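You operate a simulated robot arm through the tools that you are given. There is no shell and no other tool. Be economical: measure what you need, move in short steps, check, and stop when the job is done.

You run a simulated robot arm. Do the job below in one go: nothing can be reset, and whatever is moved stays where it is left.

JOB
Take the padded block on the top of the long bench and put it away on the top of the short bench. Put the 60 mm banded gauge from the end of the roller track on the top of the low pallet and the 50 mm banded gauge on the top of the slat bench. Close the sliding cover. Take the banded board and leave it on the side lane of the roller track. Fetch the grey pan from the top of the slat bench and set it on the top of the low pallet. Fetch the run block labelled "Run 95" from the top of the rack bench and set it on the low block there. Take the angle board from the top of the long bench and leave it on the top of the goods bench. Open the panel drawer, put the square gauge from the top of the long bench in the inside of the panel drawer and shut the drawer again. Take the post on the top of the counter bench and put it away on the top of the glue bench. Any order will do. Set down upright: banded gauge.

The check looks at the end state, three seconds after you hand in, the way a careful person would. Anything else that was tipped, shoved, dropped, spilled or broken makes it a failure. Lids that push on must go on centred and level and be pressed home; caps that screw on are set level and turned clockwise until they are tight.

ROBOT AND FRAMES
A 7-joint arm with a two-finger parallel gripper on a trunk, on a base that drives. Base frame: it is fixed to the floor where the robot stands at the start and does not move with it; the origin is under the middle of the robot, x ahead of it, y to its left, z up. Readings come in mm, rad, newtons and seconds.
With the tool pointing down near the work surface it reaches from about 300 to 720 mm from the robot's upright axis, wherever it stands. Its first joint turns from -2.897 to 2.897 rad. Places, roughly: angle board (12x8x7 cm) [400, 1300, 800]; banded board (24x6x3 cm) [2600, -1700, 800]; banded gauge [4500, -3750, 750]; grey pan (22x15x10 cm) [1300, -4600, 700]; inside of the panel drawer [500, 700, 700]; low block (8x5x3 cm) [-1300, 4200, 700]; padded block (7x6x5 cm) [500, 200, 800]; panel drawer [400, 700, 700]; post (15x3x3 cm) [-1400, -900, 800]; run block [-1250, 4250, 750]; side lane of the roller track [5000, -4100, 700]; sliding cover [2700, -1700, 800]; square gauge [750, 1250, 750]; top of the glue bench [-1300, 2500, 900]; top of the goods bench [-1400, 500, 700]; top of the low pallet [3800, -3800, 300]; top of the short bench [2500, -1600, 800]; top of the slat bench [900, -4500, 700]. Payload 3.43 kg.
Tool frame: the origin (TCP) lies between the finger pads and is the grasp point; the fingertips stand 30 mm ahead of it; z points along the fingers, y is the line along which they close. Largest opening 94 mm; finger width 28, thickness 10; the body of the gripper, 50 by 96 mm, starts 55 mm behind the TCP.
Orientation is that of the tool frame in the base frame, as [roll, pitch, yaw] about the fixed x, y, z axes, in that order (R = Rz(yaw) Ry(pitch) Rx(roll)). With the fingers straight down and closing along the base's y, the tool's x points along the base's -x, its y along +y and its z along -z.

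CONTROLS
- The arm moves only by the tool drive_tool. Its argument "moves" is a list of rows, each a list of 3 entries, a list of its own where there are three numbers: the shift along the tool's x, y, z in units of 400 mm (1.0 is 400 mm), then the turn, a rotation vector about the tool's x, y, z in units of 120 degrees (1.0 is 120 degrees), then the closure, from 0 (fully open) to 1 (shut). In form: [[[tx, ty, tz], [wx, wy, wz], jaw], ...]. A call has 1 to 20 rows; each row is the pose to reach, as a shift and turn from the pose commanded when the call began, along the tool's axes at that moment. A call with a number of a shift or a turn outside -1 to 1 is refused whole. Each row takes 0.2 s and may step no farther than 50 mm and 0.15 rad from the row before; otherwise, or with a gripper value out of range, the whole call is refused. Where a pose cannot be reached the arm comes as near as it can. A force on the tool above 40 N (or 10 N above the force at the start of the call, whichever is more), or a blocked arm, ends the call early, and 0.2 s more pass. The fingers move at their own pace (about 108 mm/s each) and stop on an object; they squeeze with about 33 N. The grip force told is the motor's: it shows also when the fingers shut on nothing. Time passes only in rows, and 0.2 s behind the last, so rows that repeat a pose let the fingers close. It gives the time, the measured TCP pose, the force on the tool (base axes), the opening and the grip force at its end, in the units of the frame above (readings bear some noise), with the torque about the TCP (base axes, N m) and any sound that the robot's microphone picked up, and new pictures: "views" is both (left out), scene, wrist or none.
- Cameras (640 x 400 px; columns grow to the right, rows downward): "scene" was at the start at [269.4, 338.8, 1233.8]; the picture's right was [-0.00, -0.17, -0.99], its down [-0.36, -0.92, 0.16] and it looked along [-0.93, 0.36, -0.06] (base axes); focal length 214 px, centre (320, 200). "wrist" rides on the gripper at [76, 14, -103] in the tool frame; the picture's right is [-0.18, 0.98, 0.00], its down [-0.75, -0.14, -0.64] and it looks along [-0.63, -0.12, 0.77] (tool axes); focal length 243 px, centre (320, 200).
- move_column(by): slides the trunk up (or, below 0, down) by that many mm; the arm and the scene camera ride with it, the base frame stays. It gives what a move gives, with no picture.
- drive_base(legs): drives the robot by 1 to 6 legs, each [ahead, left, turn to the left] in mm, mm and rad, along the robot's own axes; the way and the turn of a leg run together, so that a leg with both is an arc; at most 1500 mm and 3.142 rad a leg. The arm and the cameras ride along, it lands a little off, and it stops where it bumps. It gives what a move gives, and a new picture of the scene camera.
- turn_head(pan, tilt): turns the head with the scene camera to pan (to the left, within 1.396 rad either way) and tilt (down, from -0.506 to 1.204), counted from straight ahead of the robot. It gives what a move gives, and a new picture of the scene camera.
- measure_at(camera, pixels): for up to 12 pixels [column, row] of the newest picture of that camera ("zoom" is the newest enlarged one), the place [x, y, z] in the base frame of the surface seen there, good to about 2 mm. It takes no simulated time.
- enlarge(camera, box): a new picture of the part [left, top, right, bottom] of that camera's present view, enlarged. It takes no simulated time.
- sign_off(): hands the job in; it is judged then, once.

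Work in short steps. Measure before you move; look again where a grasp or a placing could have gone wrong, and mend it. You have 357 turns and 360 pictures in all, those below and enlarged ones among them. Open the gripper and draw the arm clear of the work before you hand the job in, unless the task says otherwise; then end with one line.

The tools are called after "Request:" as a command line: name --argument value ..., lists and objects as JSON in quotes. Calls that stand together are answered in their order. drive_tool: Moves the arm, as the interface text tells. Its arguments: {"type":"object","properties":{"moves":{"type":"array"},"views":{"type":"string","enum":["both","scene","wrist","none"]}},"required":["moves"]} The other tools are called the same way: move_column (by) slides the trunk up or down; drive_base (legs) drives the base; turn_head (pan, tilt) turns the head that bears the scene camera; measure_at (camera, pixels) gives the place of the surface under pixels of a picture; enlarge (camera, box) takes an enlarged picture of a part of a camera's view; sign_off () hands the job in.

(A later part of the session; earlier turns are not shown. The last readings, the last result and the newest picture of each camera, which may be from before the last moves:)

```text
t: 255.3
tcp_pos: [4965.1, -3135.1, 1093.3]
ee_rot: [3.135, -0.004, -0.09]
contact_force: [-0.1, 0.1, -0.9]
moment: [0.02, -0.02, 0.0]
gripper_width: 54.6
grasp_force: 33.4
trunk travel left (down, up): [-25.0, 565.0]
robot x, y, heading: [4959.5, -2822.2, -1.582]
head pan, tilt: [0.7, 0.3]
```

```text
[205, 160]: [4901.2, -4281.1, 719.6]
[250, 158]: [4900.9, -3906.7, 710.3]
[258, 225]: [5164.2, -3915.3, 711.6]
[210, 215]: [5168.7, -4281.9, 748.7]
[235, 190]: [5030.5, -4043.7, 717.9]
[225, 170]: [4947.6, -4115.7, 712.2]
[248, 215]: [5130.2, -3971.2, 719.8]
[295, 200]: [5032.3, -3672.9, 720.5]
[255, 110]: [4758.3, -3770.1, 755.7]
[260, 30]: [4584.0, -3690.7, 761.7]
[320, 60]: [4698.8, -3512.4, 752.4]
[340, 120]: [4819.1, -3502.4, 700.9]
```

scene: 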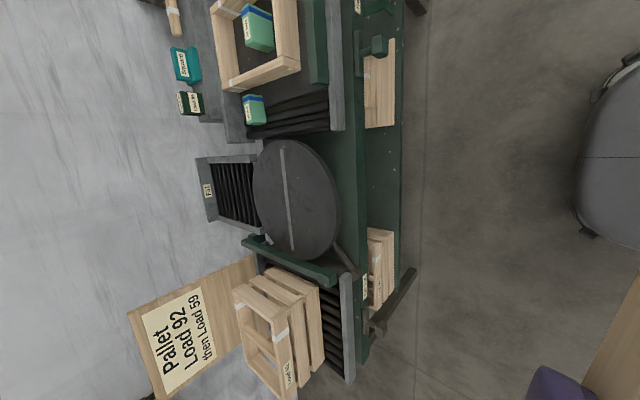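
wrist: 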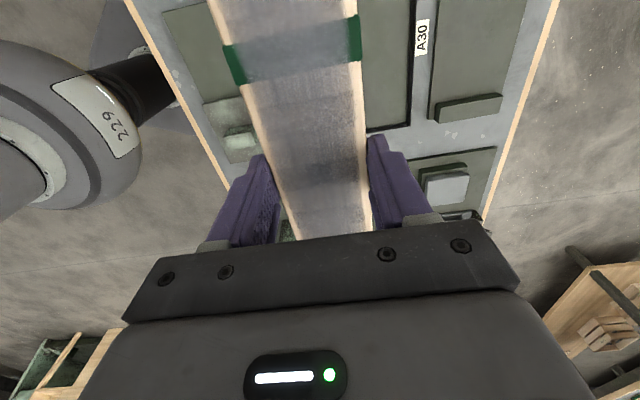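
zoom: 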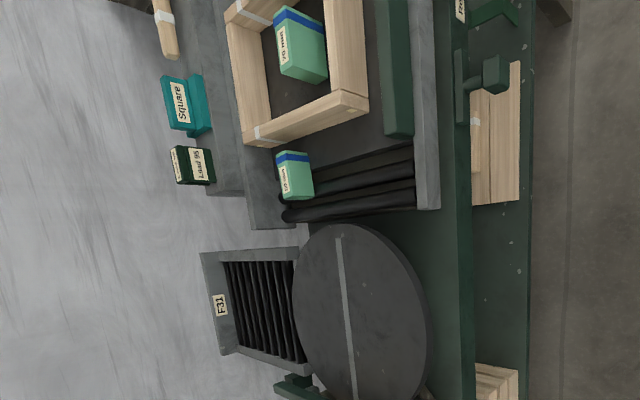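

The teal L here is labelled "Square", confirming what the square gauge looks like. The side lane's rollers span x 4915–5155, y −4280…−3910. I check access from the east.

Request:
measure_at --camera "scene" --pixels '[[150, 390], [130, 320], [250, 260], [240, 350], [100, 350], [100, 200], [290, 380], [300, 300], [350, 330], [355, 380], [60, 300], [270, 390]]'

Request:
turn_head --pan 0.7 --tilt 0.9

```text
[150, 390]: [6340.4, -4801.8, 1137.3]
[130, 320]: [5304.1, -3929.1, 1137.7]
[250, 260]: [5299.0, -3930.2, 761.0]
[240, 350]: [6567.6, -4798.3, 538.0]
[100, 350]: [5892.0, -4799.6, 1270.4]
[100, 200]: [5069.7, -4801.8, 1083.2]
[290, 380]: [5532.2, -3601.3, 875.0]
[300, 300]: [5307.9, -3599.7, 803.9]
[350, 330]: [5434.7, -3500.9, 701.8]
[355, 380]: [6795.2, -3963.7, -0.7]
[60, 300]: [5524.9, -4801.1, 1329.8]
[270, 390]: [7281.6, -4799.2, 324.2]
```

```text
t: 256.3
tcp_pos: [4965.7, -3134.7, 1093.1]
ee_rot: [3.136, -0.003, -0.091]
contact_force: [-0.6, -0.1, -1.6]
moment: [0.0, -0.03, -0.01]
gripper_width: 54.3
grasp_force: 33.0
trunk travel left (down, up): [-25.0, 565.0]
robot x, y, heading: [4959.5, -2824.9, -1.578]
head pan, tilt: [0.7, 0.901]
```

scene: 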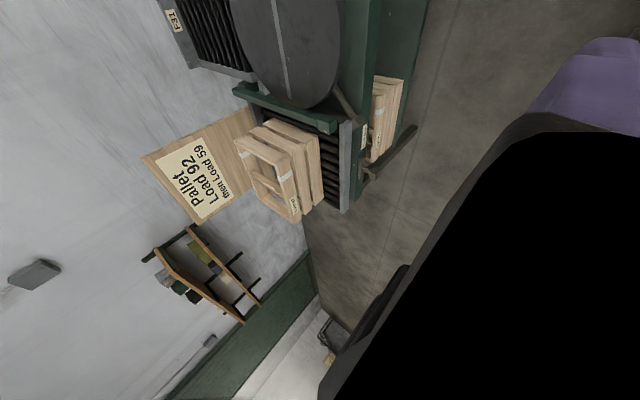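

The sign stands at y −3930 and the wall at y −4800, so the aisle behind the track may let me reach the lane from the east. I drive east to look.

Request:
measure_at --camera "scene" --pixels '[[160, 255], [240, 320], [255, 300], [320, 340], [345, 350], [310, 260], [345, 210], [415, 130], [385, 260], [200, 235]]'

Request:
drive_base --legs '[[0, 1100, 0]]'

Request:
turn_head --pan 0.8 --tilt 0.0

```text
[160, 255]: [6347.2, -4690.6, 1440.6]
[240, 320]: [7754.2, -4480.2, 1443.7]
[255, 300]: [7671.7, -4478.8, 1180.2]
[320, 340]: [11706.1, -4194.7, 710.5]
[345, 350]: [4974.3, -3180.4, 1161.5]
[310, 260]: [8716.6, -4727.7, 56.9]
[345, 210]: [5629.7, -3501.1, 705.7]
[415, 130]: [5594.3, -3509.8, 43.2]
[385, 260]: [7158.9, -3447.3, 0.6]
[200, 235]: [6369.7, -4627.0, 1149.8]
```

```text
t: 262.0
tcp_pos: [6095.3, -3135.0, 1092.8]
ee_rot: [3.136, -0.003, -0.077]
contact_force: [-0.6, -0.3, -1.4]
moment: [-0.03, 0.0, -0.01]
gripper_width: 54.4
grasp_force: 32.6
trunk travel left (down, up): [-25.0, 565.0]
robot x, y, heading: [6086.9, -2825.8, -1.564]
head pan, tilt: [0.7, 0.901]
```

scene: 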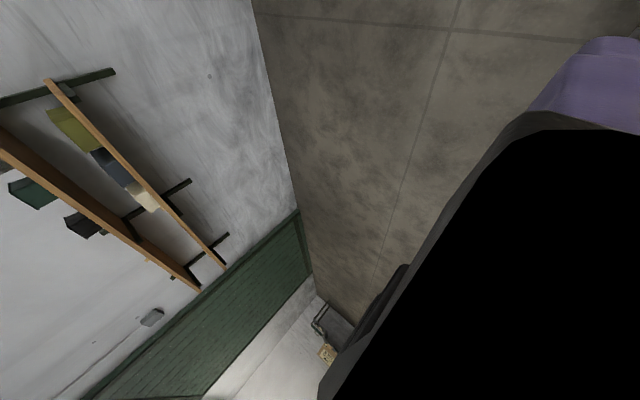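

```text
t: 263.2
tcp_pos: [6094.9, -3135.4, 1093.3]
ee_rot: [3.136, -0.003, -0.078]
contact_force: [0.2, -0.4, -0.5]
moment: [0.02, 0.01, -0.02]
gripper_width: 54.4
grasp_force: 33.0
trunk travel left (down, up): [-25.0, 565.0]
robot x, y, heading: [6084.8, -2821.8, -1.563]
head pan, tilt: [0.799, 0.0]
```

scene: 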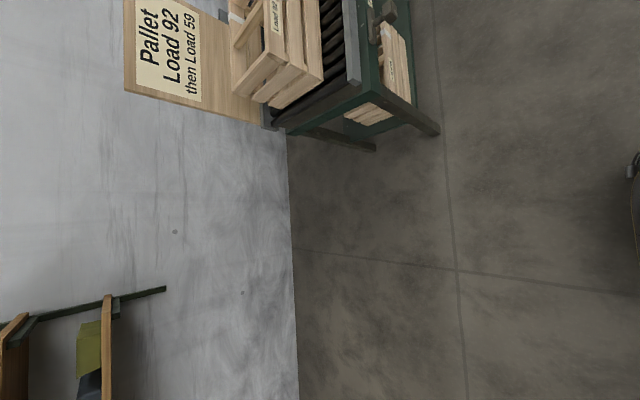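

Floor clear. I turn to face west, then strafe south into the aisle.

Request:
drive_base --legs '[[0, 0, -1.578], [0, 1480, 0]]'

Request:
turn_head --pan 1.0 --tilt -0.1

```text
t: 274.1
tcp_pos: [5859.9, -4293.1, 1094.3]
ee_rot: [3.137, -0.003, -1.576]
contact_force: [-0.9, -0.2, -2.2]
moment: [-0.04, -0.03, -0.02]
gripper_width: 54.2
grasp_force: 32.9
trunk travel left (down, up): [-25.0, 565.0]
robot x, y, heading: [6170.8, -4260.2, -3.063]
head pan, tilt: [0.799, 0.0]
```

scene: 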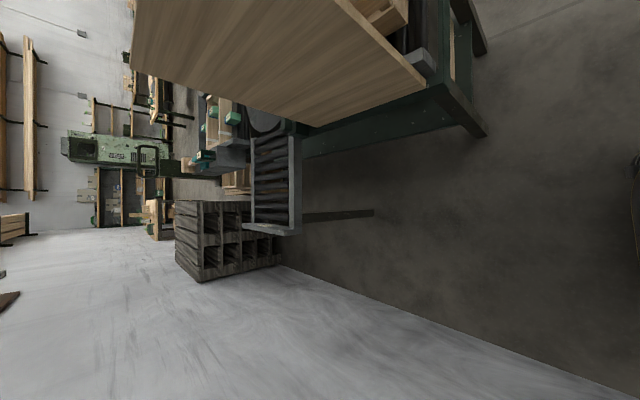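

```text
t: 274.9
tcp_pos: [5860.2, -4295.1, 1093.9]
ee_rot: [3.137, -0.002, -1.576]
contact_force: [-0.7, -0.2, -2.0]
moment: [0.01, 0.02, 0.02]
gripper_width: 54.4
grasp_force: 33.1
trunk travel left (down, up): [-25.0, 565.0]
robot x, y, heading: [6168.9, -4262.2, -3.06]
head pan, tilt: [1.0, -0.099]
```

scene: 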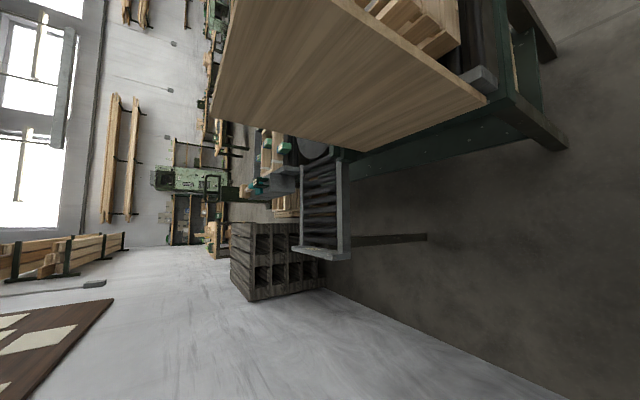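

The aisle is clear. I drive ahead toward the lane.

Request:
measure_at --camera "scene" --pixels '[[428, 237], [320, 250], [345, 160], [300, 245], [305, 170], [325, 200], [485, 100], [340, 258]]'

Request:
drive_base --legs '[[520, 20, -0.08]]'

Request:
turn_head --pan 0.8 --tilt 0.0

```text
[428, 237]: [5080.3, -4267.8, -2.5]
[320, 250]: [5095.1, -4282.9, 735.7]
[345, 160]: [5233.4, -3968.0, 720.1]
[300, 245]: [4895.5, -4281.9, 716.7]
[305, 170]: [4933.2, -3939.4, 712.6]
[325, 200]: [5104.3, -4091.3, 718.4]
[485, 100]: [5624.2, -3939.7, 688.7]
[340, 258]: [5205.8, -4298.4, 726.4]
```

```text
t: 277.9
tcp_pos: [5345.1, -4303.0, 1094.6]
ee_rot: [3.136, -0.002, -1.667]
contact_force: [0.9, -0.3, -1.3]
moment: [-0.02, 0.01, 0.01]
gripper_width: 54.3
grasp_force: 33.1
trunk travel left (down, up): [-25.0, 565.0]
robot x, y, heading: [5657.2, -4296.1, 3.127]
head pan, tilt: [1.0, -0.099]
```

scene: 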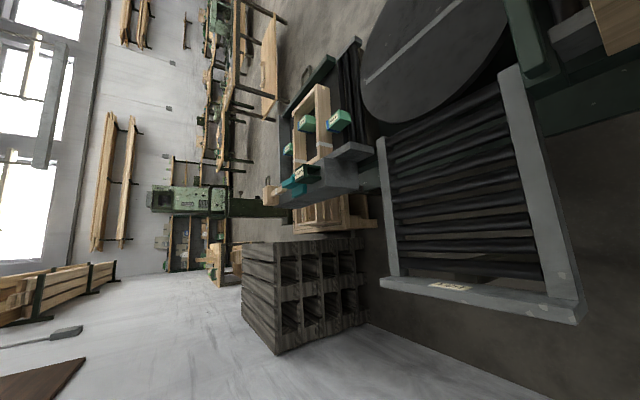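

```text
t: 278.6
tcp_pos: [5345.0, -4303.3, 1093.3]
ee_rot: [3.137, -0.003, -1.667]
contact_force: [0.3, -0.4, -1.4]
moment: [-0.04, -0.04, 0.03]
gripper_width: 54.4
grasp_force: 33.2
trunk travel left (down, up): [-25.0, 565.0]
robot x, y, heading: [5659.5, -4295.2, 3.132]
head pan, tilt: [0.799, 0.0]
```

scene: 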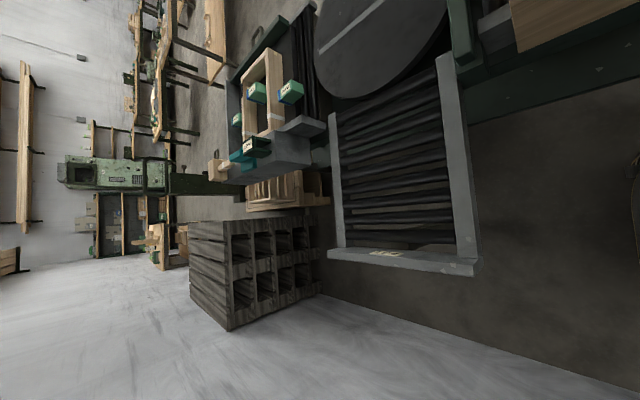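

Request:
measure_at --camera "scene" --pixels '[[400, 180], [385, 120], [400, 230], [335, 150], [460, 150], [345, 235], [455, 240], [450, 90], [380, 255], [395, 205], [345, 110], [440, 200]]'

```text
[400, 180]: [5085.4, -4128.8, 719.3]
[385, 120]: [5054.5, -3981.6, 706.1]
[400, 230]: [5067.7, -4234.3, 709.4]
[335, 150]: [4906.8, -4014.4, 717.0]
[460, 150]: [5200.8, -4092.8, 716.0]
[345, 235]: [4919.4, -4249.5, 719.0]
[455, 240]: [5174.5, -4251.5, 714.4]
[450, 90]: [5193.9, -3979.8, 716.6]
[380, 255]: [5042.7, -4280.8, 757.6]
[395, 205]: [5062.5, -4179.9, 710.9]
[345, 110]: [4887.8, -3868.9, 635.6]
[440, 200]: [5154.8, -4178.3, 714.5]
```

Rollers' top z≈720, lane centre x≈5050, y −4270…−3930. I carry the board over (5050,−4110) and descend partway.

Request:
drive_tool --moves '[[[-0.051, 0.0975, 0], [0, 0, -0.006], 1], [[-0.102, 0.195, 0], [0, 0, -0.012], 1], [[-0.153, 0.2925, 0], [0, 0, -0.018], 1], [[-0.2045, 0.39, 0], [0, 0, -0.024], 1], [[-0.2555, 0.4875, 0], [0, 0, -0.03], 1], [[-0.3065, 0.585, 0], [0, 0, -0.036], 1], [[-0.358, 0.6825, 0], [0, 0, -0.042], 1], [[-0.409, 0.78, 0], [0, 0, -0.046], 1], [[-0.409, 0.78, 0.11], [0, 0, -0.046], 1], [[-0.409, 0.78, 0.22], [0, 0, -0.046], 1], [[-0.409, 0.78, 0.33], [0, 0, -0.046], 1], [[-0.409, 0.78, 0.44], [0, 0, -0.046], 1], [[-0.409, 0.78, 0.55], [0, 0, -0.046], 1], [[-0.409, 0.78, 0.64], [0, 0, -0.046], 1]]' --views "wrist"

Request:
turn_head --pan 0.4 --tilt 0.2

```text
t: 281.6
tcp_pos: [5047.6, -4109.2, 839.7]
ee_rot: [3.135, -0.004, -1.571]
contact_force: [0.1, 0.2, -1.3]
moment: [0.02, 0.0, -0.02]
gripper_width: 54.1
grasp_force: 32.8
trunk travel left (down, up): [-25.0, 565.0]
robot x, y, heading: [5657.3, -4296.9, 3.135]
head pan, tilt: [0.799, 0.0]
```

wrist: 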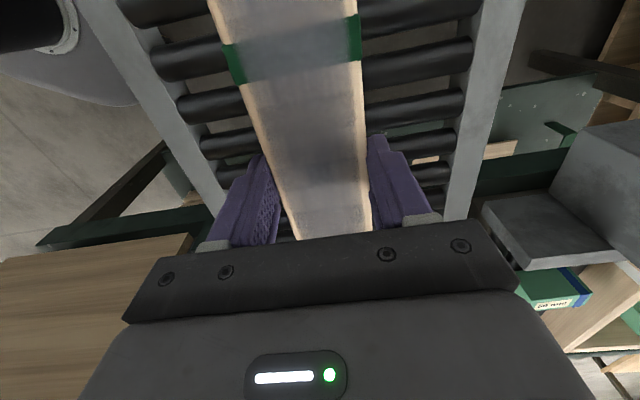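

```text
t: 282.5
tcp_pos: [5047.1, -4110.2, 838.8]
ee_rot: [3.134, -0.003, -1.572]
contact_force: [0.1, -1.1, -0.9]
moment: [0.04, 0.01, -0.02]
gripper_width: 54.2
grasp_force: 33.1
trunk travel left (down, up): [-25.0, 565.0]
robot x, y, heading: [5657.8, -4296.8, 3.128]
head pan, tilt: [0.4, 0.201]
```

scene: 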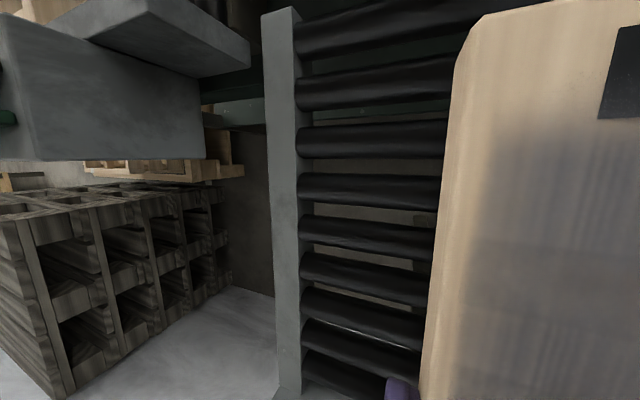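

Request:
drive_tool --moves '[[[0, 0, 0.1], [0, 0, 0], 1], [[0, 0, 0.18], [0, 0, 0], 1], [[0, 0, 0.2], [0, 0, 0], 1], [[0, 0, 0.21], [0, 0, 0], 1], [[0, 0, 0.216], [0, 0, 0], 1], [[0, 0, 0.22], [0, 0, 0], 1]]' --views "wrist"

```text
t: 283.9
tcp_pos: [5048.8, -4109.7, 752.4]
ee_rot: [3.131, -0.001, -1.57]
contact_force: [-0.7, 1.5, 15.1]
moment: [-0.23, -0.45, -0.02]
gripper_width: 54.2
grasp_force: 33.3
trunk travel left (down, up): [-25.0, 565.0]
robot x, y, heading: [5656.6, -4299.7, 3.129]
head pan, tilt: [0.4, 0.201]
```

wrist: 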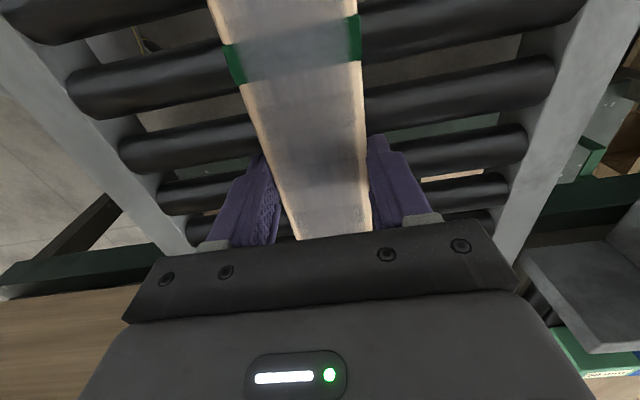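

Contact at 752 as expected. I release, lift and retract.

Request:
drive_tool --moves '[[[0, 0, -0.004], [0, 0, 0], 0.2], [[0, 0, -0.004], [0, 0, 0], 0.2], [[0, 0, -0.1], [0, 0, 0], 0.2], [[0, 0, -0.2], [0, 0, 0], 0.1], [[0, 0, -0.32], [0, 0, 0], 0], [[0, 0, -0.44], [0, 0, 0], 0], [[0, 0, -0.56], [0, 0, 0], 0], [[0, 0, -0.68], [0, 0, 0], 0], [[0, 0, -0.8], [0, 0, 0], 0], [[0.1, 0, -0.8], [0, 0, 0], 0], [[0.2, 0, -0.8], [0, 0, 0], 0], [[0.3, -0.05, -0.8], [0, 0, 0], 0], [[0.4, -0.1, -0.8], [0, 0, 0], 0], [[0.4, -0.2, -0.8], [0, 0, 0], 0], [[0.4, -0.3, -0.8], [0, 0, 0], 0], [[0.4, -0.4, -0.8], [0, 0, 0], 0], [[0.4, -0.5, -0.8], [0, 0, 0], 0], [[0.4, -0.6, -0.8], [0, 0, 0], 0], [[0.4, -0.7, -0.8], [0, 0, 0], 0]]' --views "none"

Request:
turn_head --pan 0.8 --tilt 0.0

```text
t: 287.9
tcp_pos: [5334.4, -4269.6, 1066.5]
ee_rot: [3.135, -0.002, -1.57]
contact_force: [0.4, 0.5, -0.6]
moment: [0.01, -0.07, -0.02]
gripper_width: 93.8
grasp_force: 0.0
trunk travel left (down, up): [-25.0, 565.0]
robot x, y, heading: [5654.1, -4297.8, 3.127]
head pan, tilt: [0.4, 0.201]
```

```text
t: 288.8
tcp_pos: [5333.2, -4269.6, 1066.6]
ee_rot: [3.136, -0.004, -1.571]
contact_force: [-0.6, -0.4, 0.2]
moment: [0.03, 0.0, 0.0]
gripper_width: 93.8
grasp_force: 0.0
trunk travel left (down, up): [-25.0, 565.0]
robot x, y, heading: [5654.1, -4300.2, 3.13]
head pan, tilt: [0.799, 0.0]
```

scene: 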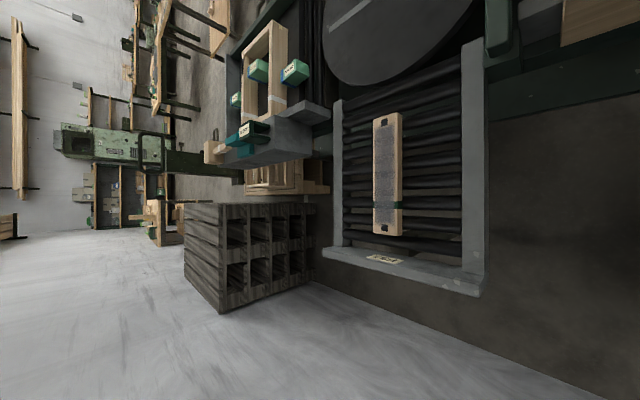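

The board lies on the side lane. I drive back round to the north side of the track, facing the gauges.

Request:
drive_base --legs '[[-460, 0, 0], [0, -1400, 0], [1450, 0, 0], [0, 0, 1.58]]'

```text
t: 308.3
tcp_pos: [4696.4, -3206.3, 1066.7]
ee_rot: [3.134, -0.004, -0.028]
contact_force: [-0.2, 0.5, -0.1]
moment: [0.0, -0.02, 0.0]
gripper_width: 93.8
grasp_force: 0.0
trunk travel left (down, up): [-25.0, 565.0]
robot x, y, heading: [4734.7, -2884.3, -1.617]
head pan, tilt: [0.799, 0.0]
```

scene: 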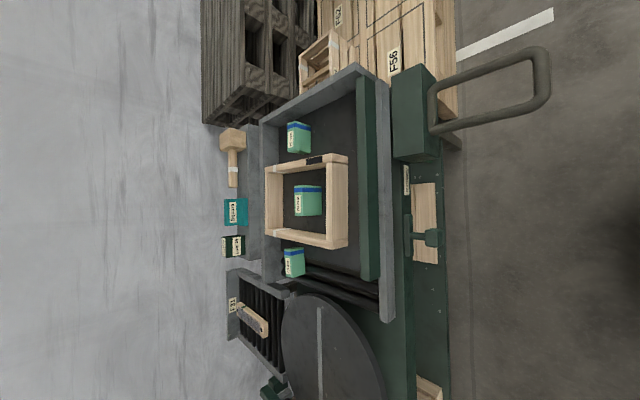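

Request:
drive_base --legs '[[240, -50, 0.045]]'

Request:
turn_head --pan 0.6 --tilt 0.0

Request:
enlarge --camera "scene" --box '[180, 80, 400, 320]'

```text
t: 310.1
tcp_pos: [4657.8, -3443.6, 1067.3]
ee_rot: [3.135, -0.003, 0.018]
contact_force: [0.2, -0.1, -0.2]
moment: [-0.01, 0.0, 0.01]
gripper_width: 94.0
grasp_force: 0.0
trunk travel left (down, up): [-25.0, 565.0]
robot x, y, heading: [4682.7, -3121.0, -1.569]
head pan, tilt: [0.799, 0.0]
```

scene: 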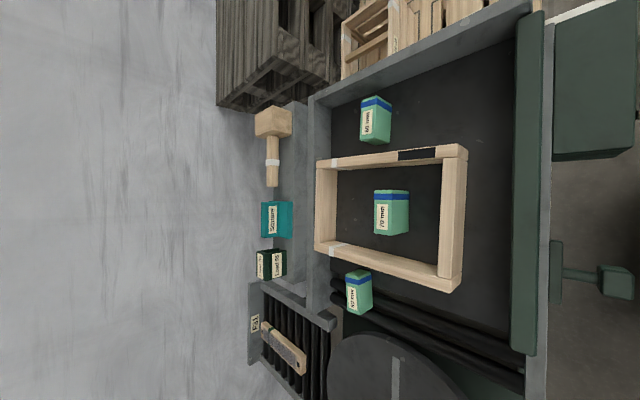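

```text
t: 310.8
tcp_pos: [4657.8, -3443.2, 1066.4]
ee_rot: [3.133, -0.003, 0.017]
contact_force: [0.6, 0.7, 0.4]
moment: [0.0, 0.01, -0.01]
gripper_width: 93.6
grasp_force: 0.2
trunk travel left (down, up): [-25.0, 565.0]
robot x, y, heading: [4680.3, -3120.2, -1.562]
head pan, tilt: [0.6, 0.0]
```

scene: 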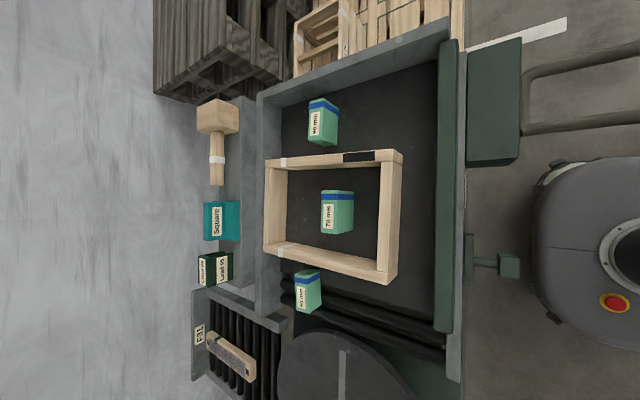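

```text
1.67 times, centred on (290, 200) of scene
```

zoom: 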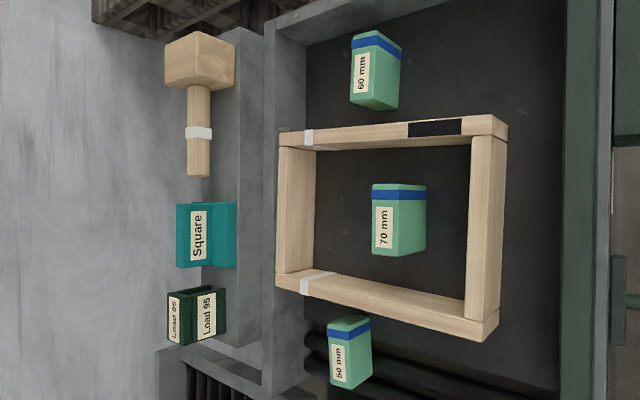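

Request:
measure_at --camera "zoom" --pixels '[[356, 50], [380, 60], [362, 98], [392, 70], [375, 35], [398, 48], [385, 105], [333, 330], [350, 380], [362, 350], [368, 375], [345, 320]]'

Request:
enlarge --camera "scene" --box '[295, 85, 355, 155]'

Request:
enlarge --camera "scene" --box '[280, 260, 340, 325]'

```text
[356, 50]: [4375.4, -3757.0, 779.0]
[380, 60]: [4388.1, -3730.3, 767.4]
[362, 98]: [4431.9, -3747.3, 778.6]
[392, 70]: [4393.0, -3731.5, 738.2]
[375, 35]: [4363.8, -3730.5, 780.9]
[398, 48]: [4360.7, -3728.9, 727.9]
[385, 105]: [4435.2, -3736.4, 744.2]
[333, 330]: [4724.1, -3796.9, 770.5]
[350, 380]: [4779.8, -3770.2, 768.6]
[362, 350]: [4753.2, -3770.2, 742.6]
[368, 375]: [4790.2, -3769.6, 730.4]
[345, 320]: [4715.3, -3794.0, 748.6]
```

```text
5.71 times, centred on (325, 120) of scene
```

zoom: 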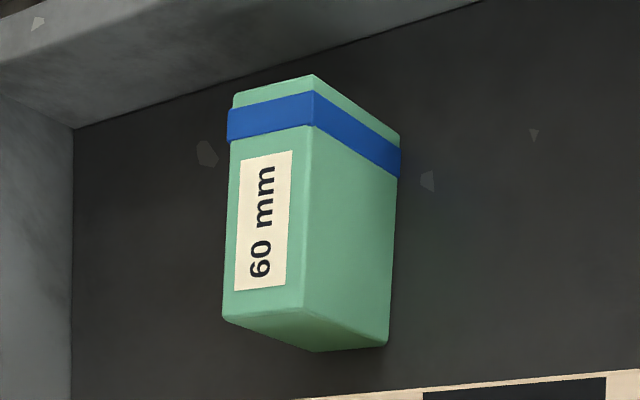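

```text
6.15 times, centred on (310, 292) of scene
```

zoom: 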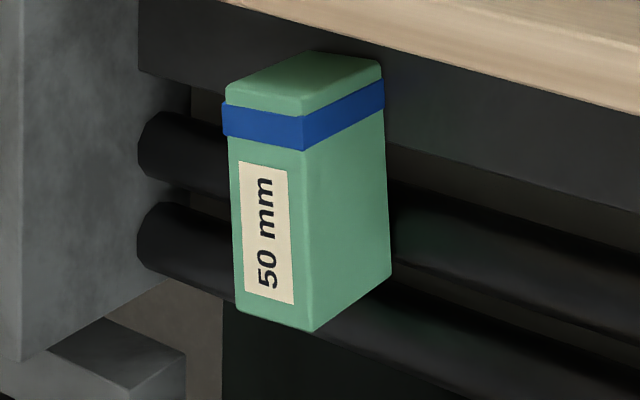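

Request:
measure_at --camera "scene" --pixels '[[325, 210], [335, 192], [324, 228], [345, 215], [350, 190], [350, 232], [340, 230], [285, 130], [345, 130], [305, 175], [310, 308], [300, 275]]'

```text
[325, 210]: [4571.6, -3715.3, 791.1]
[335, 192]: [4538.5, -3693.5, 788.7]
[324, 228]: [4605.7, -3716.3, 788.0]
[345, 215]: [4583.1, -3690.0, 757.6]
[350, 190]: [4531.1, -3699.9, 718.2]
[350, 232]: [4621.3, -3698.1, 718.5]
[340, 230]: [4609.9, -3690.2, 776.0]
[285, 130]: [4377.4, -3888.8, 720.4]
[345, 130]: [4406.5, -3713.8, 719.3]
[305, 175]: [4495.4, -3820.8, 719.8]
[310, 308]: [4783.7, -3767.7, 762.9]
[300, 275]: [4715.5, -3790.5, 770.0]
```

The three gauges' heights equal their nominal size (50/60/70), so they stand upright now; I keep that orientation. I check the handle near the robot before shifting west.

Request:
measure_at --camera "scene" --pixels '[[530, 75], [600, 60], [600, 130], [525, 130], [490, 100], [510, 265], [470, 265], [490, 160]]'

```text
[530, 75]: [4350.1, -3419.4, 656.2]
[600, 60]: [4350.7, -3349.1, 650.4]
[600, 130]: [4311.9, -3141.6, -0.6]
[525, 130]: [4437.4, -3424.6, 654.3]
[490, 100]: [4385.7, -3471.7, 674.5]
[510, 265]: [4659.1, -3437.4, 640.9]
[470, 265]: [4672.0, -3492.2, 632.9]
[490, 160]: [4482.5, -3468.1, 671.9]
```

Request:
drive_base --legs '[[0, -130, 0]]'

Request:
turn_head --pan 0.5 --tilt -0.1

```text
t: 312.1
tcp_pos: [4526.3, -3444.3, 1066.7]
ee_rot: [3.134, -0.005, 0.018]
contact_force: [-1.1, -0.1, 0.3]
moment: [0.01, 0.03, 0.0]
gripper_width: 94.0
grasp_force: 0.1
trunk travel left (down, up): [-25.0, 565.0]
robot x, y, heading: [4546.5, -3121.7, -1.569]
head pan, tilt: [0.6, 0.0]
```

scene: 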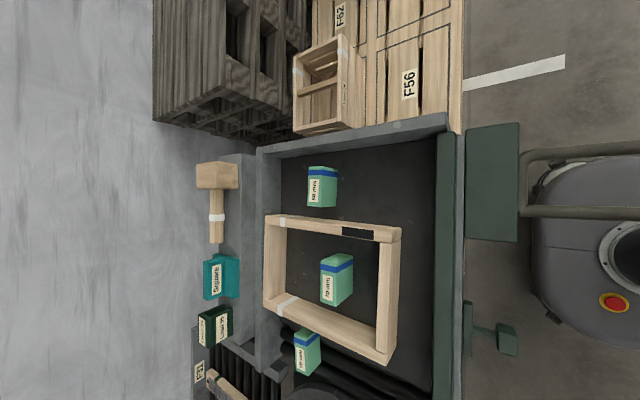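

```text
t: 312.8
tcp_pos: [4526.8, -3443.5, 1066.7]
ee_rot: [3.136, -0.003, 0.015]
contact_force: [-0.3, 0.4, -0.5]
moment: [-0.04, 0.03, 0.0]
gripper_width: 93.8
grasp_force: 0.0
trunk travel left (down, up): [-25.0, 565.0]
robot x, y, heading: [4549.7, -3120.6, -1.569]
head pan, tilt: [0.499, -0.099]
```

scene: 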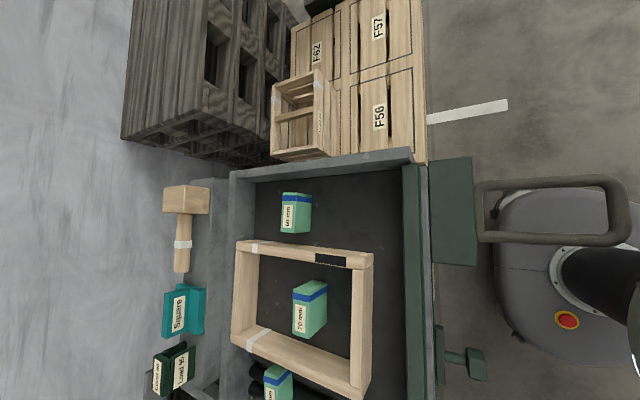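

Request:
enlarge --camera "scene" --box '[265, 175, 335, 250]'

Request:
measure_at --camera "zoom" --pixels '[[165, 110], [165, 300], [255, 310], [275, 105], [160, 200], [270, 200], [330, 200], [320, 300], [335, 115]]'

```text
5.33 times, centred on (300, 212) of scene
```

zoom: 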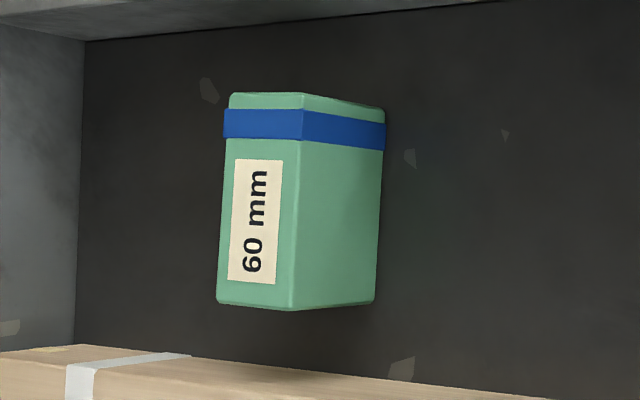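

```text
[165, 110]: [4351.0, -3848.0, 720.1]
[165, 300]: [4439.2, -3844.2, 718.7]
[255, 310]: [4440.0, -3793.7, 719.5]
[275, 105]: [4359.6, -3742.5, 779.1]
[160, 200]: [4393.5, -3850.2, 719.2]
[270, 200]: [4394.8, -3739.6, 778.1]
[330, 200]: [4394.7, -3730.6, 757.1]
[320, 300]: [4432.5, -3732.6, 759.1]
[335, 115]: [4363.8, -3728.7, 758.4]
```

Request:
drive_tool --moves '[[[-0.048, 0.107, 0], [0, 0, 0.005], 0], [[-0.096, 0.214, 0], [0, 0, 0.01], 0], [[-0.144, 0.321, 0], [0, 0, 0.015], 0], [[-0.192, 0.428, 0], [0, 0, 0.02], 0], [[-0.24, 0.535, 0], [0, 0, 0.025], 0], [[-0.288, 0.642, 0], [0, 0, 0.031], 0], [[-0.336, 0.749, 0], [0, 0, 0.031], 0.2], [[-0.336, 0.749, 0.115], [0, 0, 0.031], 0.2], [[-0.336, 0.749, 0.23], [0, 0, 0.031], 0.2], [[-0.336, 0.749, 0.345], [0, 0, 0.031], 0.2], [[-0.336, 0.749, 0.46], [0, 0, 0.031], 0.2], [[-0.336, 0.749, 0.575], [0, 0, 0.031], 0.2], [[-0.336, 0.749, 0.64], [0, 0, 0.031], 0.2]]' --views "none"

Request:
turn_head --pan 0.0 --tilt 0.5

```text
t: 315.6
tcp_pos: [4395.7, -3745.7, 810.6]
ee_rot: [3.135, -0.003, -0.049]
contact_force: [0.6, 0.8, -0.2]
moment: [-0.01, -0.02, 0.03]
gripper_width: 75.1
grasp_force: 0.1
trunk travel left (down, up): [-25.0, 565.0]
robot x, y, heading: [4546.8, -3123.4, -1.57]
head pan, tilt: [0.499, -0.099]
```

```text
t: 316.6
tcp_pos: [4395.9, -3747.6, 811.7]
ee_rot: [3.135, -0.003, -0.05]
contact_force: [-0.2, -0.3, 0.7]
moment: [-0.01, 0.03, 0.02]
gripper_width: 75.4
grasp_force: 0.1
trunk travel left (down, up): [-25.0, 565.0]
robot x, y, heading: [4549.9, -3118.7, -1.563]
head pan, tilt: [0.0, 0.499]
```

scene: 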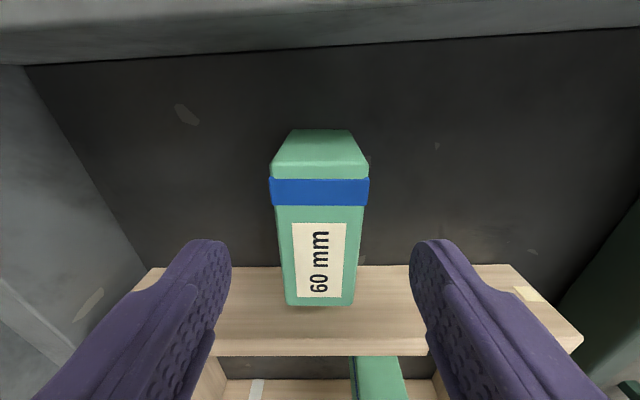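

Centred. I descend, grip and lift.

Request:
drive_tool --moves '[[[0, 0, 0.06], [0, 0, 0], 0.2], [[0, 0, 0.1275], [0, 0, 0], 0.2], [[0, 0, 0.1275], [0, 0, 0], 1], [[0, 0, 0.1275], [0, 0, 0], 1], [[0, 0, 0.1275], [0, 0, 0], 1], [[0, 0, 0.06], [0, 0, 0], 1], [[0, 0, -0.06], [0, 0, 0], 1], [[0, 0, -0.18], [0, 0, 0], 1], [[0, 0, -0.3], [0, 0, 0], 1], [[0, 0, -0.42], [0, 0, 0], 1], [[0, 0, -0.54], [0, 0, 0], 1], [[0, 0, -0.64], [0, 0, 0], 1], [[0, -0.1, -0.64], [0, 0, 0], 1], [[0, -0.2, -0.64], [0, 0, 0], 1], [[0, -0.3, -0.64], [0, 0, 0], 1], [[0, -0.4, -0.64], [0, 0, 0], 1], [[0, -0.5, -0.64], [0, 0, 0], 1], [[0, -0.6, -0.64], [0, 0, 0], 1], [[0, -0.7, -0.64], [0, 0, 0], 1]]' --views "both"

```text
t: 320.6
tcp_pos: [4409.2, -3466.4, 1065.8]
ee_rot: [3.136, -0.004, -0.049]
contact_force: [0.9, 0.3, -4.6]
moment: [0.02, 0.02, 0.04]
gripper_width: 40.4
grasp_force: 33.2
trunk travel left (down, up): [-25.0, 565.0]
robot x, y, heading: [4549.9, -3121.9, -1.57]
head pan, tilt: [0.0, 0.499]
```

scene: 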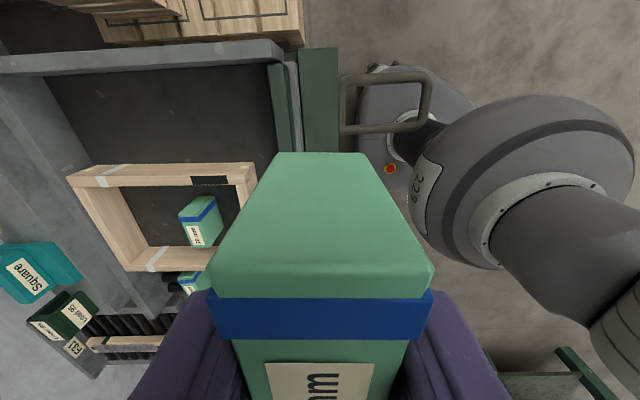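
wrist: 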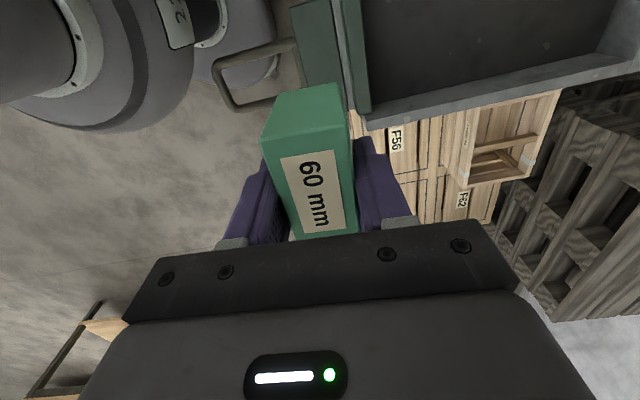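

The 60 mm gauge is held (40 mm thick). I back off and go west to the pallet.

Request:
drive_base --legs '[[-150, 0, 0], [0, -600, 0]]'

Request:
turn_head --pan 0.6 --tilt -0.1

```text
t: 324.9
tcp_pos: [3818.9, -3326.6, 1065.5]
ee_rot: [3.138, -0.003, -0.046]
contact_force: [-0.3, -0.2, -5.1]
moment: [-0.02, -0.01, -0.01]
gripper_width: 40.3
grasp_force: 33.1
trunk travel left (down, up): [-25.0, 565.0]
robot x, y, heading: [3958.8, -2980.2, -1.563]
head pan, tilt: [0.0, 0.499]
```

scene: 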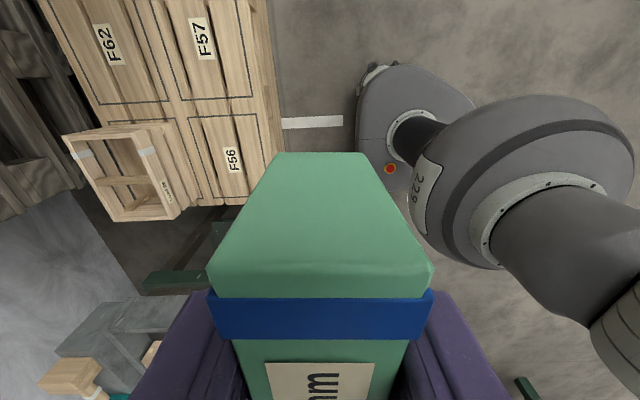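

```text
t: 325.9
tcp_pos: [3818.6, -3324.4, 1065.4]
ee_rot: [3.136, -0.004, -0.046]
contact_force: [-0.7, -0.4, -5.2]
moment: [0.01, -0.03, -0.04]
gripper_width: 40.1
grasp_force: 32.7
trunk travel left (down, up): [-25.0, 565.0]
robot x, y, heading: [3958.7, -2978.1, -1.561]
head pan, tilt: [0.6, -0.099]
```

scene: 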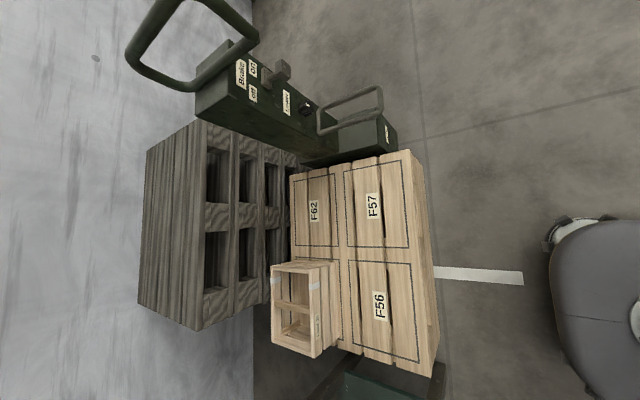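

Request:
enlarge --camera "scene" --box '[260, 140, 450, 380]'

Request:
measure_at --camera "zoom" --pixels '[[240, 60], [330, 60], [245, 180], [330, 170], [270, 60], [295, 110], [315, 110], [285, 230], [320, 250], [250, 20], [355, 370], [290, 300]]'

```text
1.67 times, centred on (355, 260) of scene
```

zoom: 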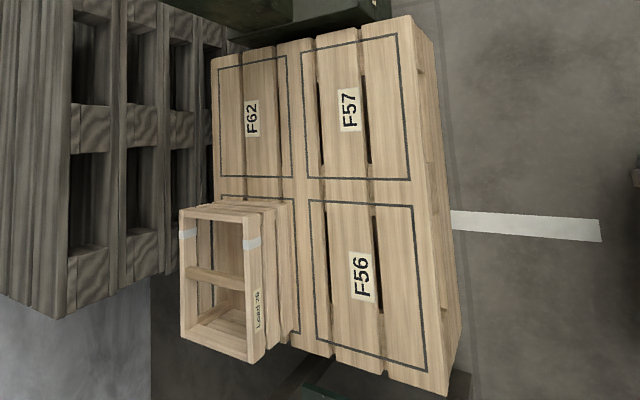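

```text
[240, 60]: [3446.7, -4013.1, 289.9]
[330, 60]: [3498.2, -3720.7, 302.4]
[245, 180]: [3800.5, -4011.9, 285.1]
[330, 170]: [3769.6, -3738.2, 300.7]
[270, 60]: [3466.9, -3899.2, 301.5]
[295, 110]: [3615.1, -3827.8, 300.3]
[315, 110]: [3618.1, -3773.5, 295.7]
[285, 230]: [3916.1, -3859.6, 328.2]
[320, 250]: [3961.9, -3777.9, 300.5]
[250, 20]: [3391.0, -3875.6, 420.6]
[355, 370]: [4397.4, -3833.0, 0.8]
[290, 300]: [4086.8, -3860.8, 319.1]
```

The pallet deck is at z≈300. I plan the gauge at (3680,−3615) on a deck board, and move the base closer.

Request:
drive_base --legs '[[200, -180, 0]]'

Request:
turn_head --pan 0.3 --tilt 0.0

```text
t: 327.7
tcp_pos: [3646.8, -3526.0, 1064.8]
ee_rot: [3.136, -0.004, -0.046]
contact_force: [0.3, 0.2, -4.0]
moment: [-0.02, 0.01, 0.05]
gripper_width: 40.4
grasp_force: 32.4
trunk travel left (down, up): [-25.0, 565.0]
robot x, y, heading: [3786.8, -3177.0, -1.562]
head pan, tilt: [0.6, -0.099]
```

scene: 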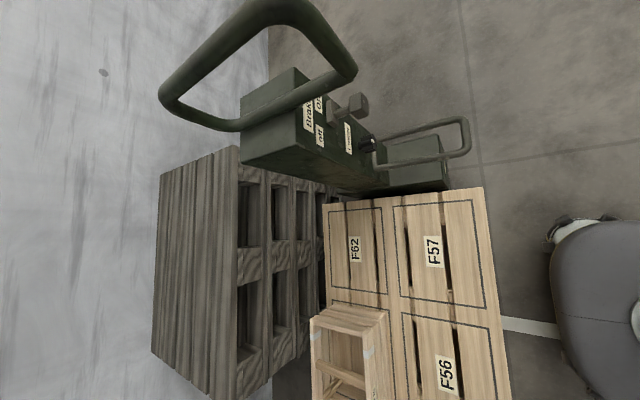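

```text
t: 328.5
tcp_pos: [3647.7, -3526.9, 1066.3]
ee_rot: [3.138, -0.003, -0.045]
contact_force: [-0.6, -0.4, -4.2]
moment: [0.01, -0.02, -0.03]
gripper_width: 40.4
grasp_force: 33.3
trunk travel left (down, up): [-25.0, 565.0]
robot x, y, heading: [3787.4, -3180.5, -1.563]
head pan, tilt: [0.3, 0.0]
```

scene: 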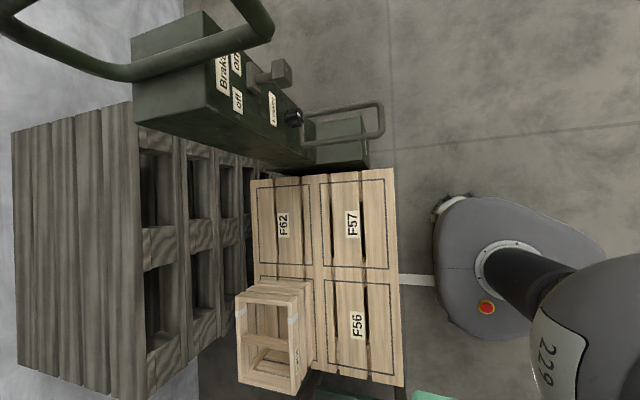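

Request:
measure_at --camera "scene" --pixels '[[376, 200], [376, 245], [362, 245], [392, 245], [360, 240], [340, 245], [380, 300], [350, 295], [395, 380], [345, 350], [368, 155], [300, 140]]'

Request:
enlarge --camera "scene" --box '[300, 160, 420, 280]'

```text
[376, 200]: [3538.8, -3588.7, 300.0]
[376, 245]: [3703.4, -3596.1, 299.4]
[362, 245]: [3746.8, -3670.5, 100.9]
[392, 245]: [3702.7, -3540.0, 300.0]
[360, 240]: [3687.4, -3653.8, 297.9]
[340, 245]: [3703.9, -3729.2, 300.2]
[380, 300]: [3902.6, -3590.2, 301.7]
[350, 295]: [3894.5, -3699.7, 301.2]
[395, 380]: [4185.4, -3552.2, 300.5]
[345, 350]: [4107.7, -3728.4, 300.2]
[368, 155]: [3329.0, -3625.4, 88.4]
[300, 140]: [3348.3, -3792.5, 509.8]
```

```text
3.33 times, centred on (360, 220) of scene
```

zoom: 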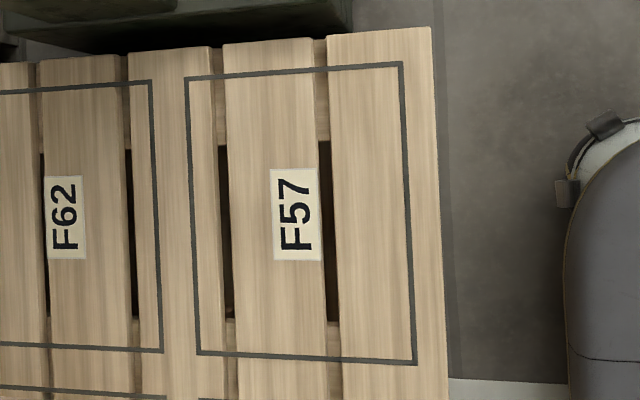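

I descend toward (3700,−3590) in stages.

Request:
drive_tool --moves '[[[0.07, 0.076, 0], [0, 0, 0], 1], [[0.1385, 0.153, 0], [0, 0, 0], 1], [[0.1385, 0.153, 0.12], [0, 0, 0], 1], [[0.1385, 0.153, 0.24], [0, 0, 0], 1], [[0.1385, 0.153, 0.36], [0, 0, 0], 1], [[0.1385, 0.153, 0.48], [0, 0, 0], 1], [[0.1385, 0.153, 0.6], [0, 0, 0], 1], [[0.1385, 0.153, 0.72], [0, 0, 0], 1], [[0.1385, 0.153, 0.84], [0, 0, 0], 1], [[0.1385, 0.153, 0.96], [0, 0, 0], 1], [[0.1385, 0.153, 1.0], [0, 0, 0], 1]]' --views "scene"

```text
t: 330.9
tcp_pos: [3701.9, -3591.5, 667.6]
ee_rot: [3.136, -0.002, -0.045]
contact_force: [0.0, -0.2, -4.3]
moment: [-0.01, -0.04, 0.0]
gripper_width: 40.1
grasp_force: 33.2
trunk travel left (down, up): [-25.0, 565.0]
robot x, y, heading: [3788.7, -3182.6, -1.564]
head pan, tilt: [0.3, 0.0]
```

scene: 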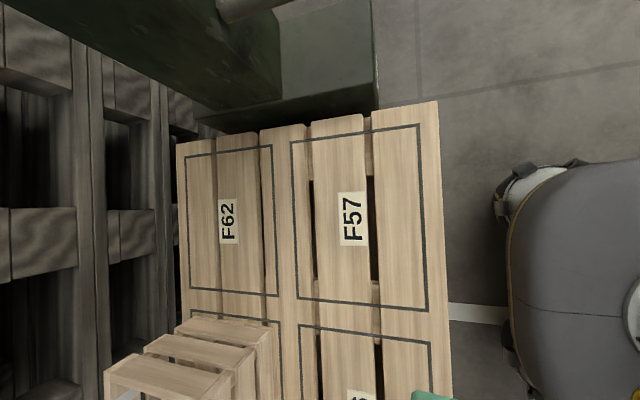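

Request:
drive_tool --moves '[[[0, 0, 0.12], [0, 0, 0], 1], [[0, 0, 0.24], [0, 0, 0], 1], [[0, 0, 0.36], [0, 0, 0], 1], [[0, 0, 0.48], [0, 0, 0], 1], [[0, 0, 0.6], [0, 0, 0], 1], [[0, 0, 0.7], [0, 0, 0], 1]]' --views "both"

```text
t: 332.3
tcp_pos: [3701.4, -3592.5, 386.8]
ee_rot: [3.135, -0.004, -0.045]
contact_force: [0.5, -0.3, -4.6]
moment: [0.01, 0.0, 0.03]
gripper_width: 40.2
grasp_force: 32.8
trunk travel left (down, up): [-25.0, 565.0]
robot x, y, heading: [3785.9, -3177.5, -1.56]
head pan, tilt: [0.3, 0.0]
```

scene: 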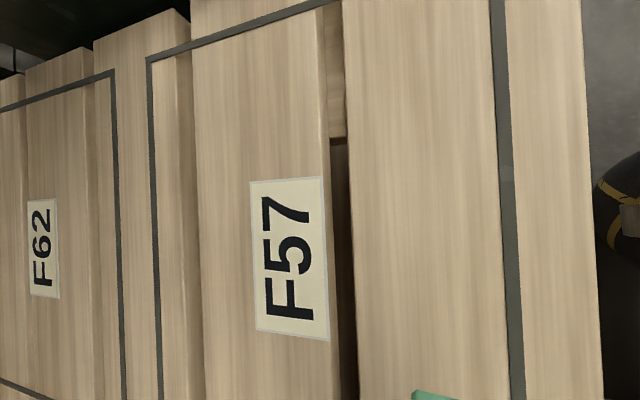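
wrist: 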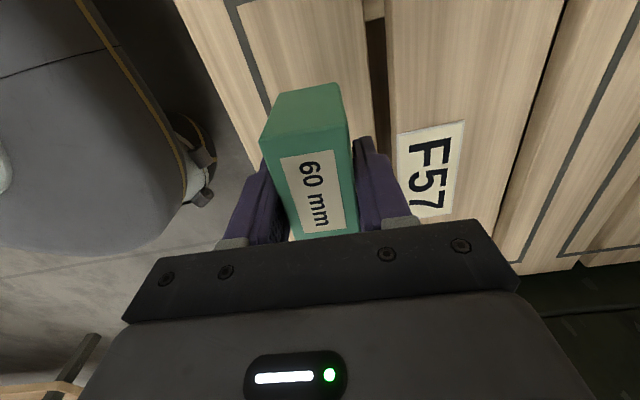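

Request:
drive_tool --moves '[[[0, 0, 0.06], [0, 0, 0], 1], [[0, 0, 0.1], [0, 0, 0], 1], [[0, 0, 0.112], [0, 0, 0], 1], [[0, 0, 0.118], [0, 0, 0], 1], [[0, 0, 0.122], [0, 0, 0], 1]]' --views "none"

```text
t: 333.5
tcp_pos: [3702.9, -3593.7, 337.2]
ee_rot: [3.133, -0.004, -0.046]
contact_force: [-2.6, 8.2, 34.4]
moment: [0.62, -0.07, -0.03]
gripper_width: 40.6
grasp_force: 33.2
trunk travel left (down, up): [-25.0, 565.0]
robot x, y, heading: [3786.9, -3180.9, -1.561]
head pan, tilt: [0.3, 0.0]
```

Contact at 34 N: it is seated. I release and rise slowly.

Request:
drive_tool --moves '[[[0, 0, -0.004], [0, 0, 0], 0.4], [[0, 0, -0.006], [0, 0, 0], 0.3], [[0, 0, -0.1], [0, 0, 0], 0.3], [[0, 0, -0.2], [0, 0, 0], 0], [[0, 0, -0.32], [0, 0, 0], 0], [[0, 0, -0.44], [0, 0, 0], 0], [[0, 0, -0.56], [0, 0, 0], 0], [[0, 0, -0.68], [0, 0, 0], 0], [[0, 0, -0.8], [0, 0, 0], 0], [[0, 0, -0.92], [0, 0, 0], 0], [[0, 0, -1.0], [0, 0, 0], 0]]' --views "none"

Request:
drive_tool --moves '[[[0, 0, -0.12], [0, 0, 0], 0], [[0, 0, -0.24], [0, 0, 0], 0], [[0, 0, -0.36], [0, 0, 0], 0], [[0, 0, -0.48], [0, 0, 0], 0], [[0, 0, -0.6], [0, 0, 0], 0], [[0, 0, -0.72], [0, 0, 0], 0], [[0, -0.1, -0.8], [0, 0, 0], 0], [[0, -0.2, -0.82], [0, 0, 0], 0]]' --views "both"

```text
t: 335.9
tcp_pos: [3701.8, -3589.9, 736.2]
ee_rot: [3.137, -0.002, -0.045]
contact_force: [-1.1, 0.5, 0.3]
moment: [0.04, -0.03, -0.01]
gripper_width: 94.0
grasp_force: 0.1
trunk travel left (down, up): [-25.0, 565.0]
robot x, y, heading: [3788.8, -3178.6, -1.561]
head pan, tilt: [0.3, 0.0]
```

```text
refused: row 7 steps farther than a row can; nothing moved
```

Request:
drive_tool --moves '[[[0, 0, -0.12], [0, 0, 0], 0], [[0, 0, -0.24], [0, 0, 0], 0], [[0, 0, -0.36], [0, 0, 0], 0], [[0, 0, -0.48], [0, 0, 0], 0], [[0, 0, -0.6], [0, 0, 0], 0], [[0, 0, -0.72], [0, 0, 0], 0], [[0, 0, -0.82], [0, 0, 0], 0], [[0, -0.1, -0.82], [0, 0, 0], 0], [[0, -0.2, -0.82], [0, 0, 0], 0]]' --views "both"

```text
t: 337.9
tcp_pos: [3703.9, -3510.0, 1063.8]
ee_rot: [3.135, -0.005, -0.046]
contact_force: [0.1, 0.0, 0.3]
moment: [0.03, -0.01, -0.02]
gripper_width: 93.9
grasp_force: 0.0
trunk travel left (down, up): [-25.0, 565.0]
robot x, y, heading: [3786.1, -3177.3, -1.562]
head pan, tilt: [0.3, 0.0]
```

scene: 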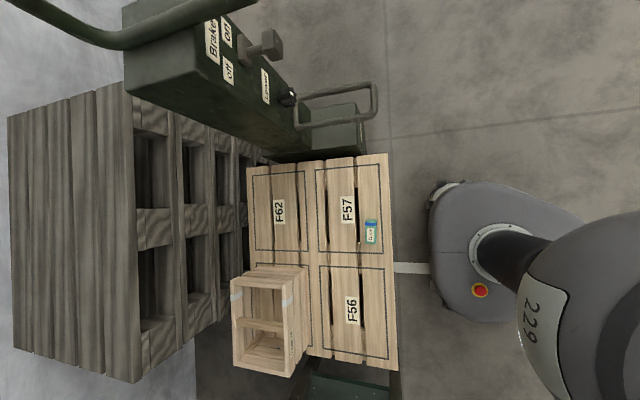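
wrist: 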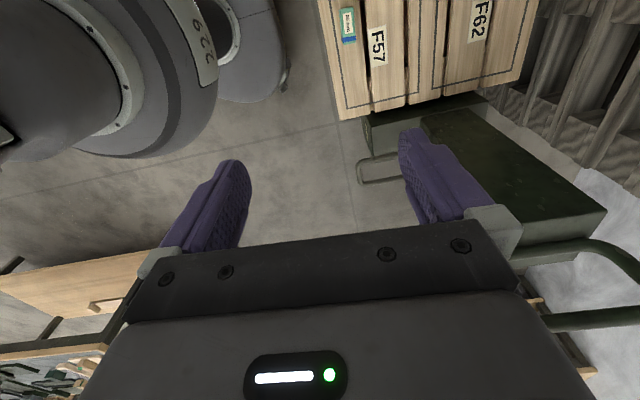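

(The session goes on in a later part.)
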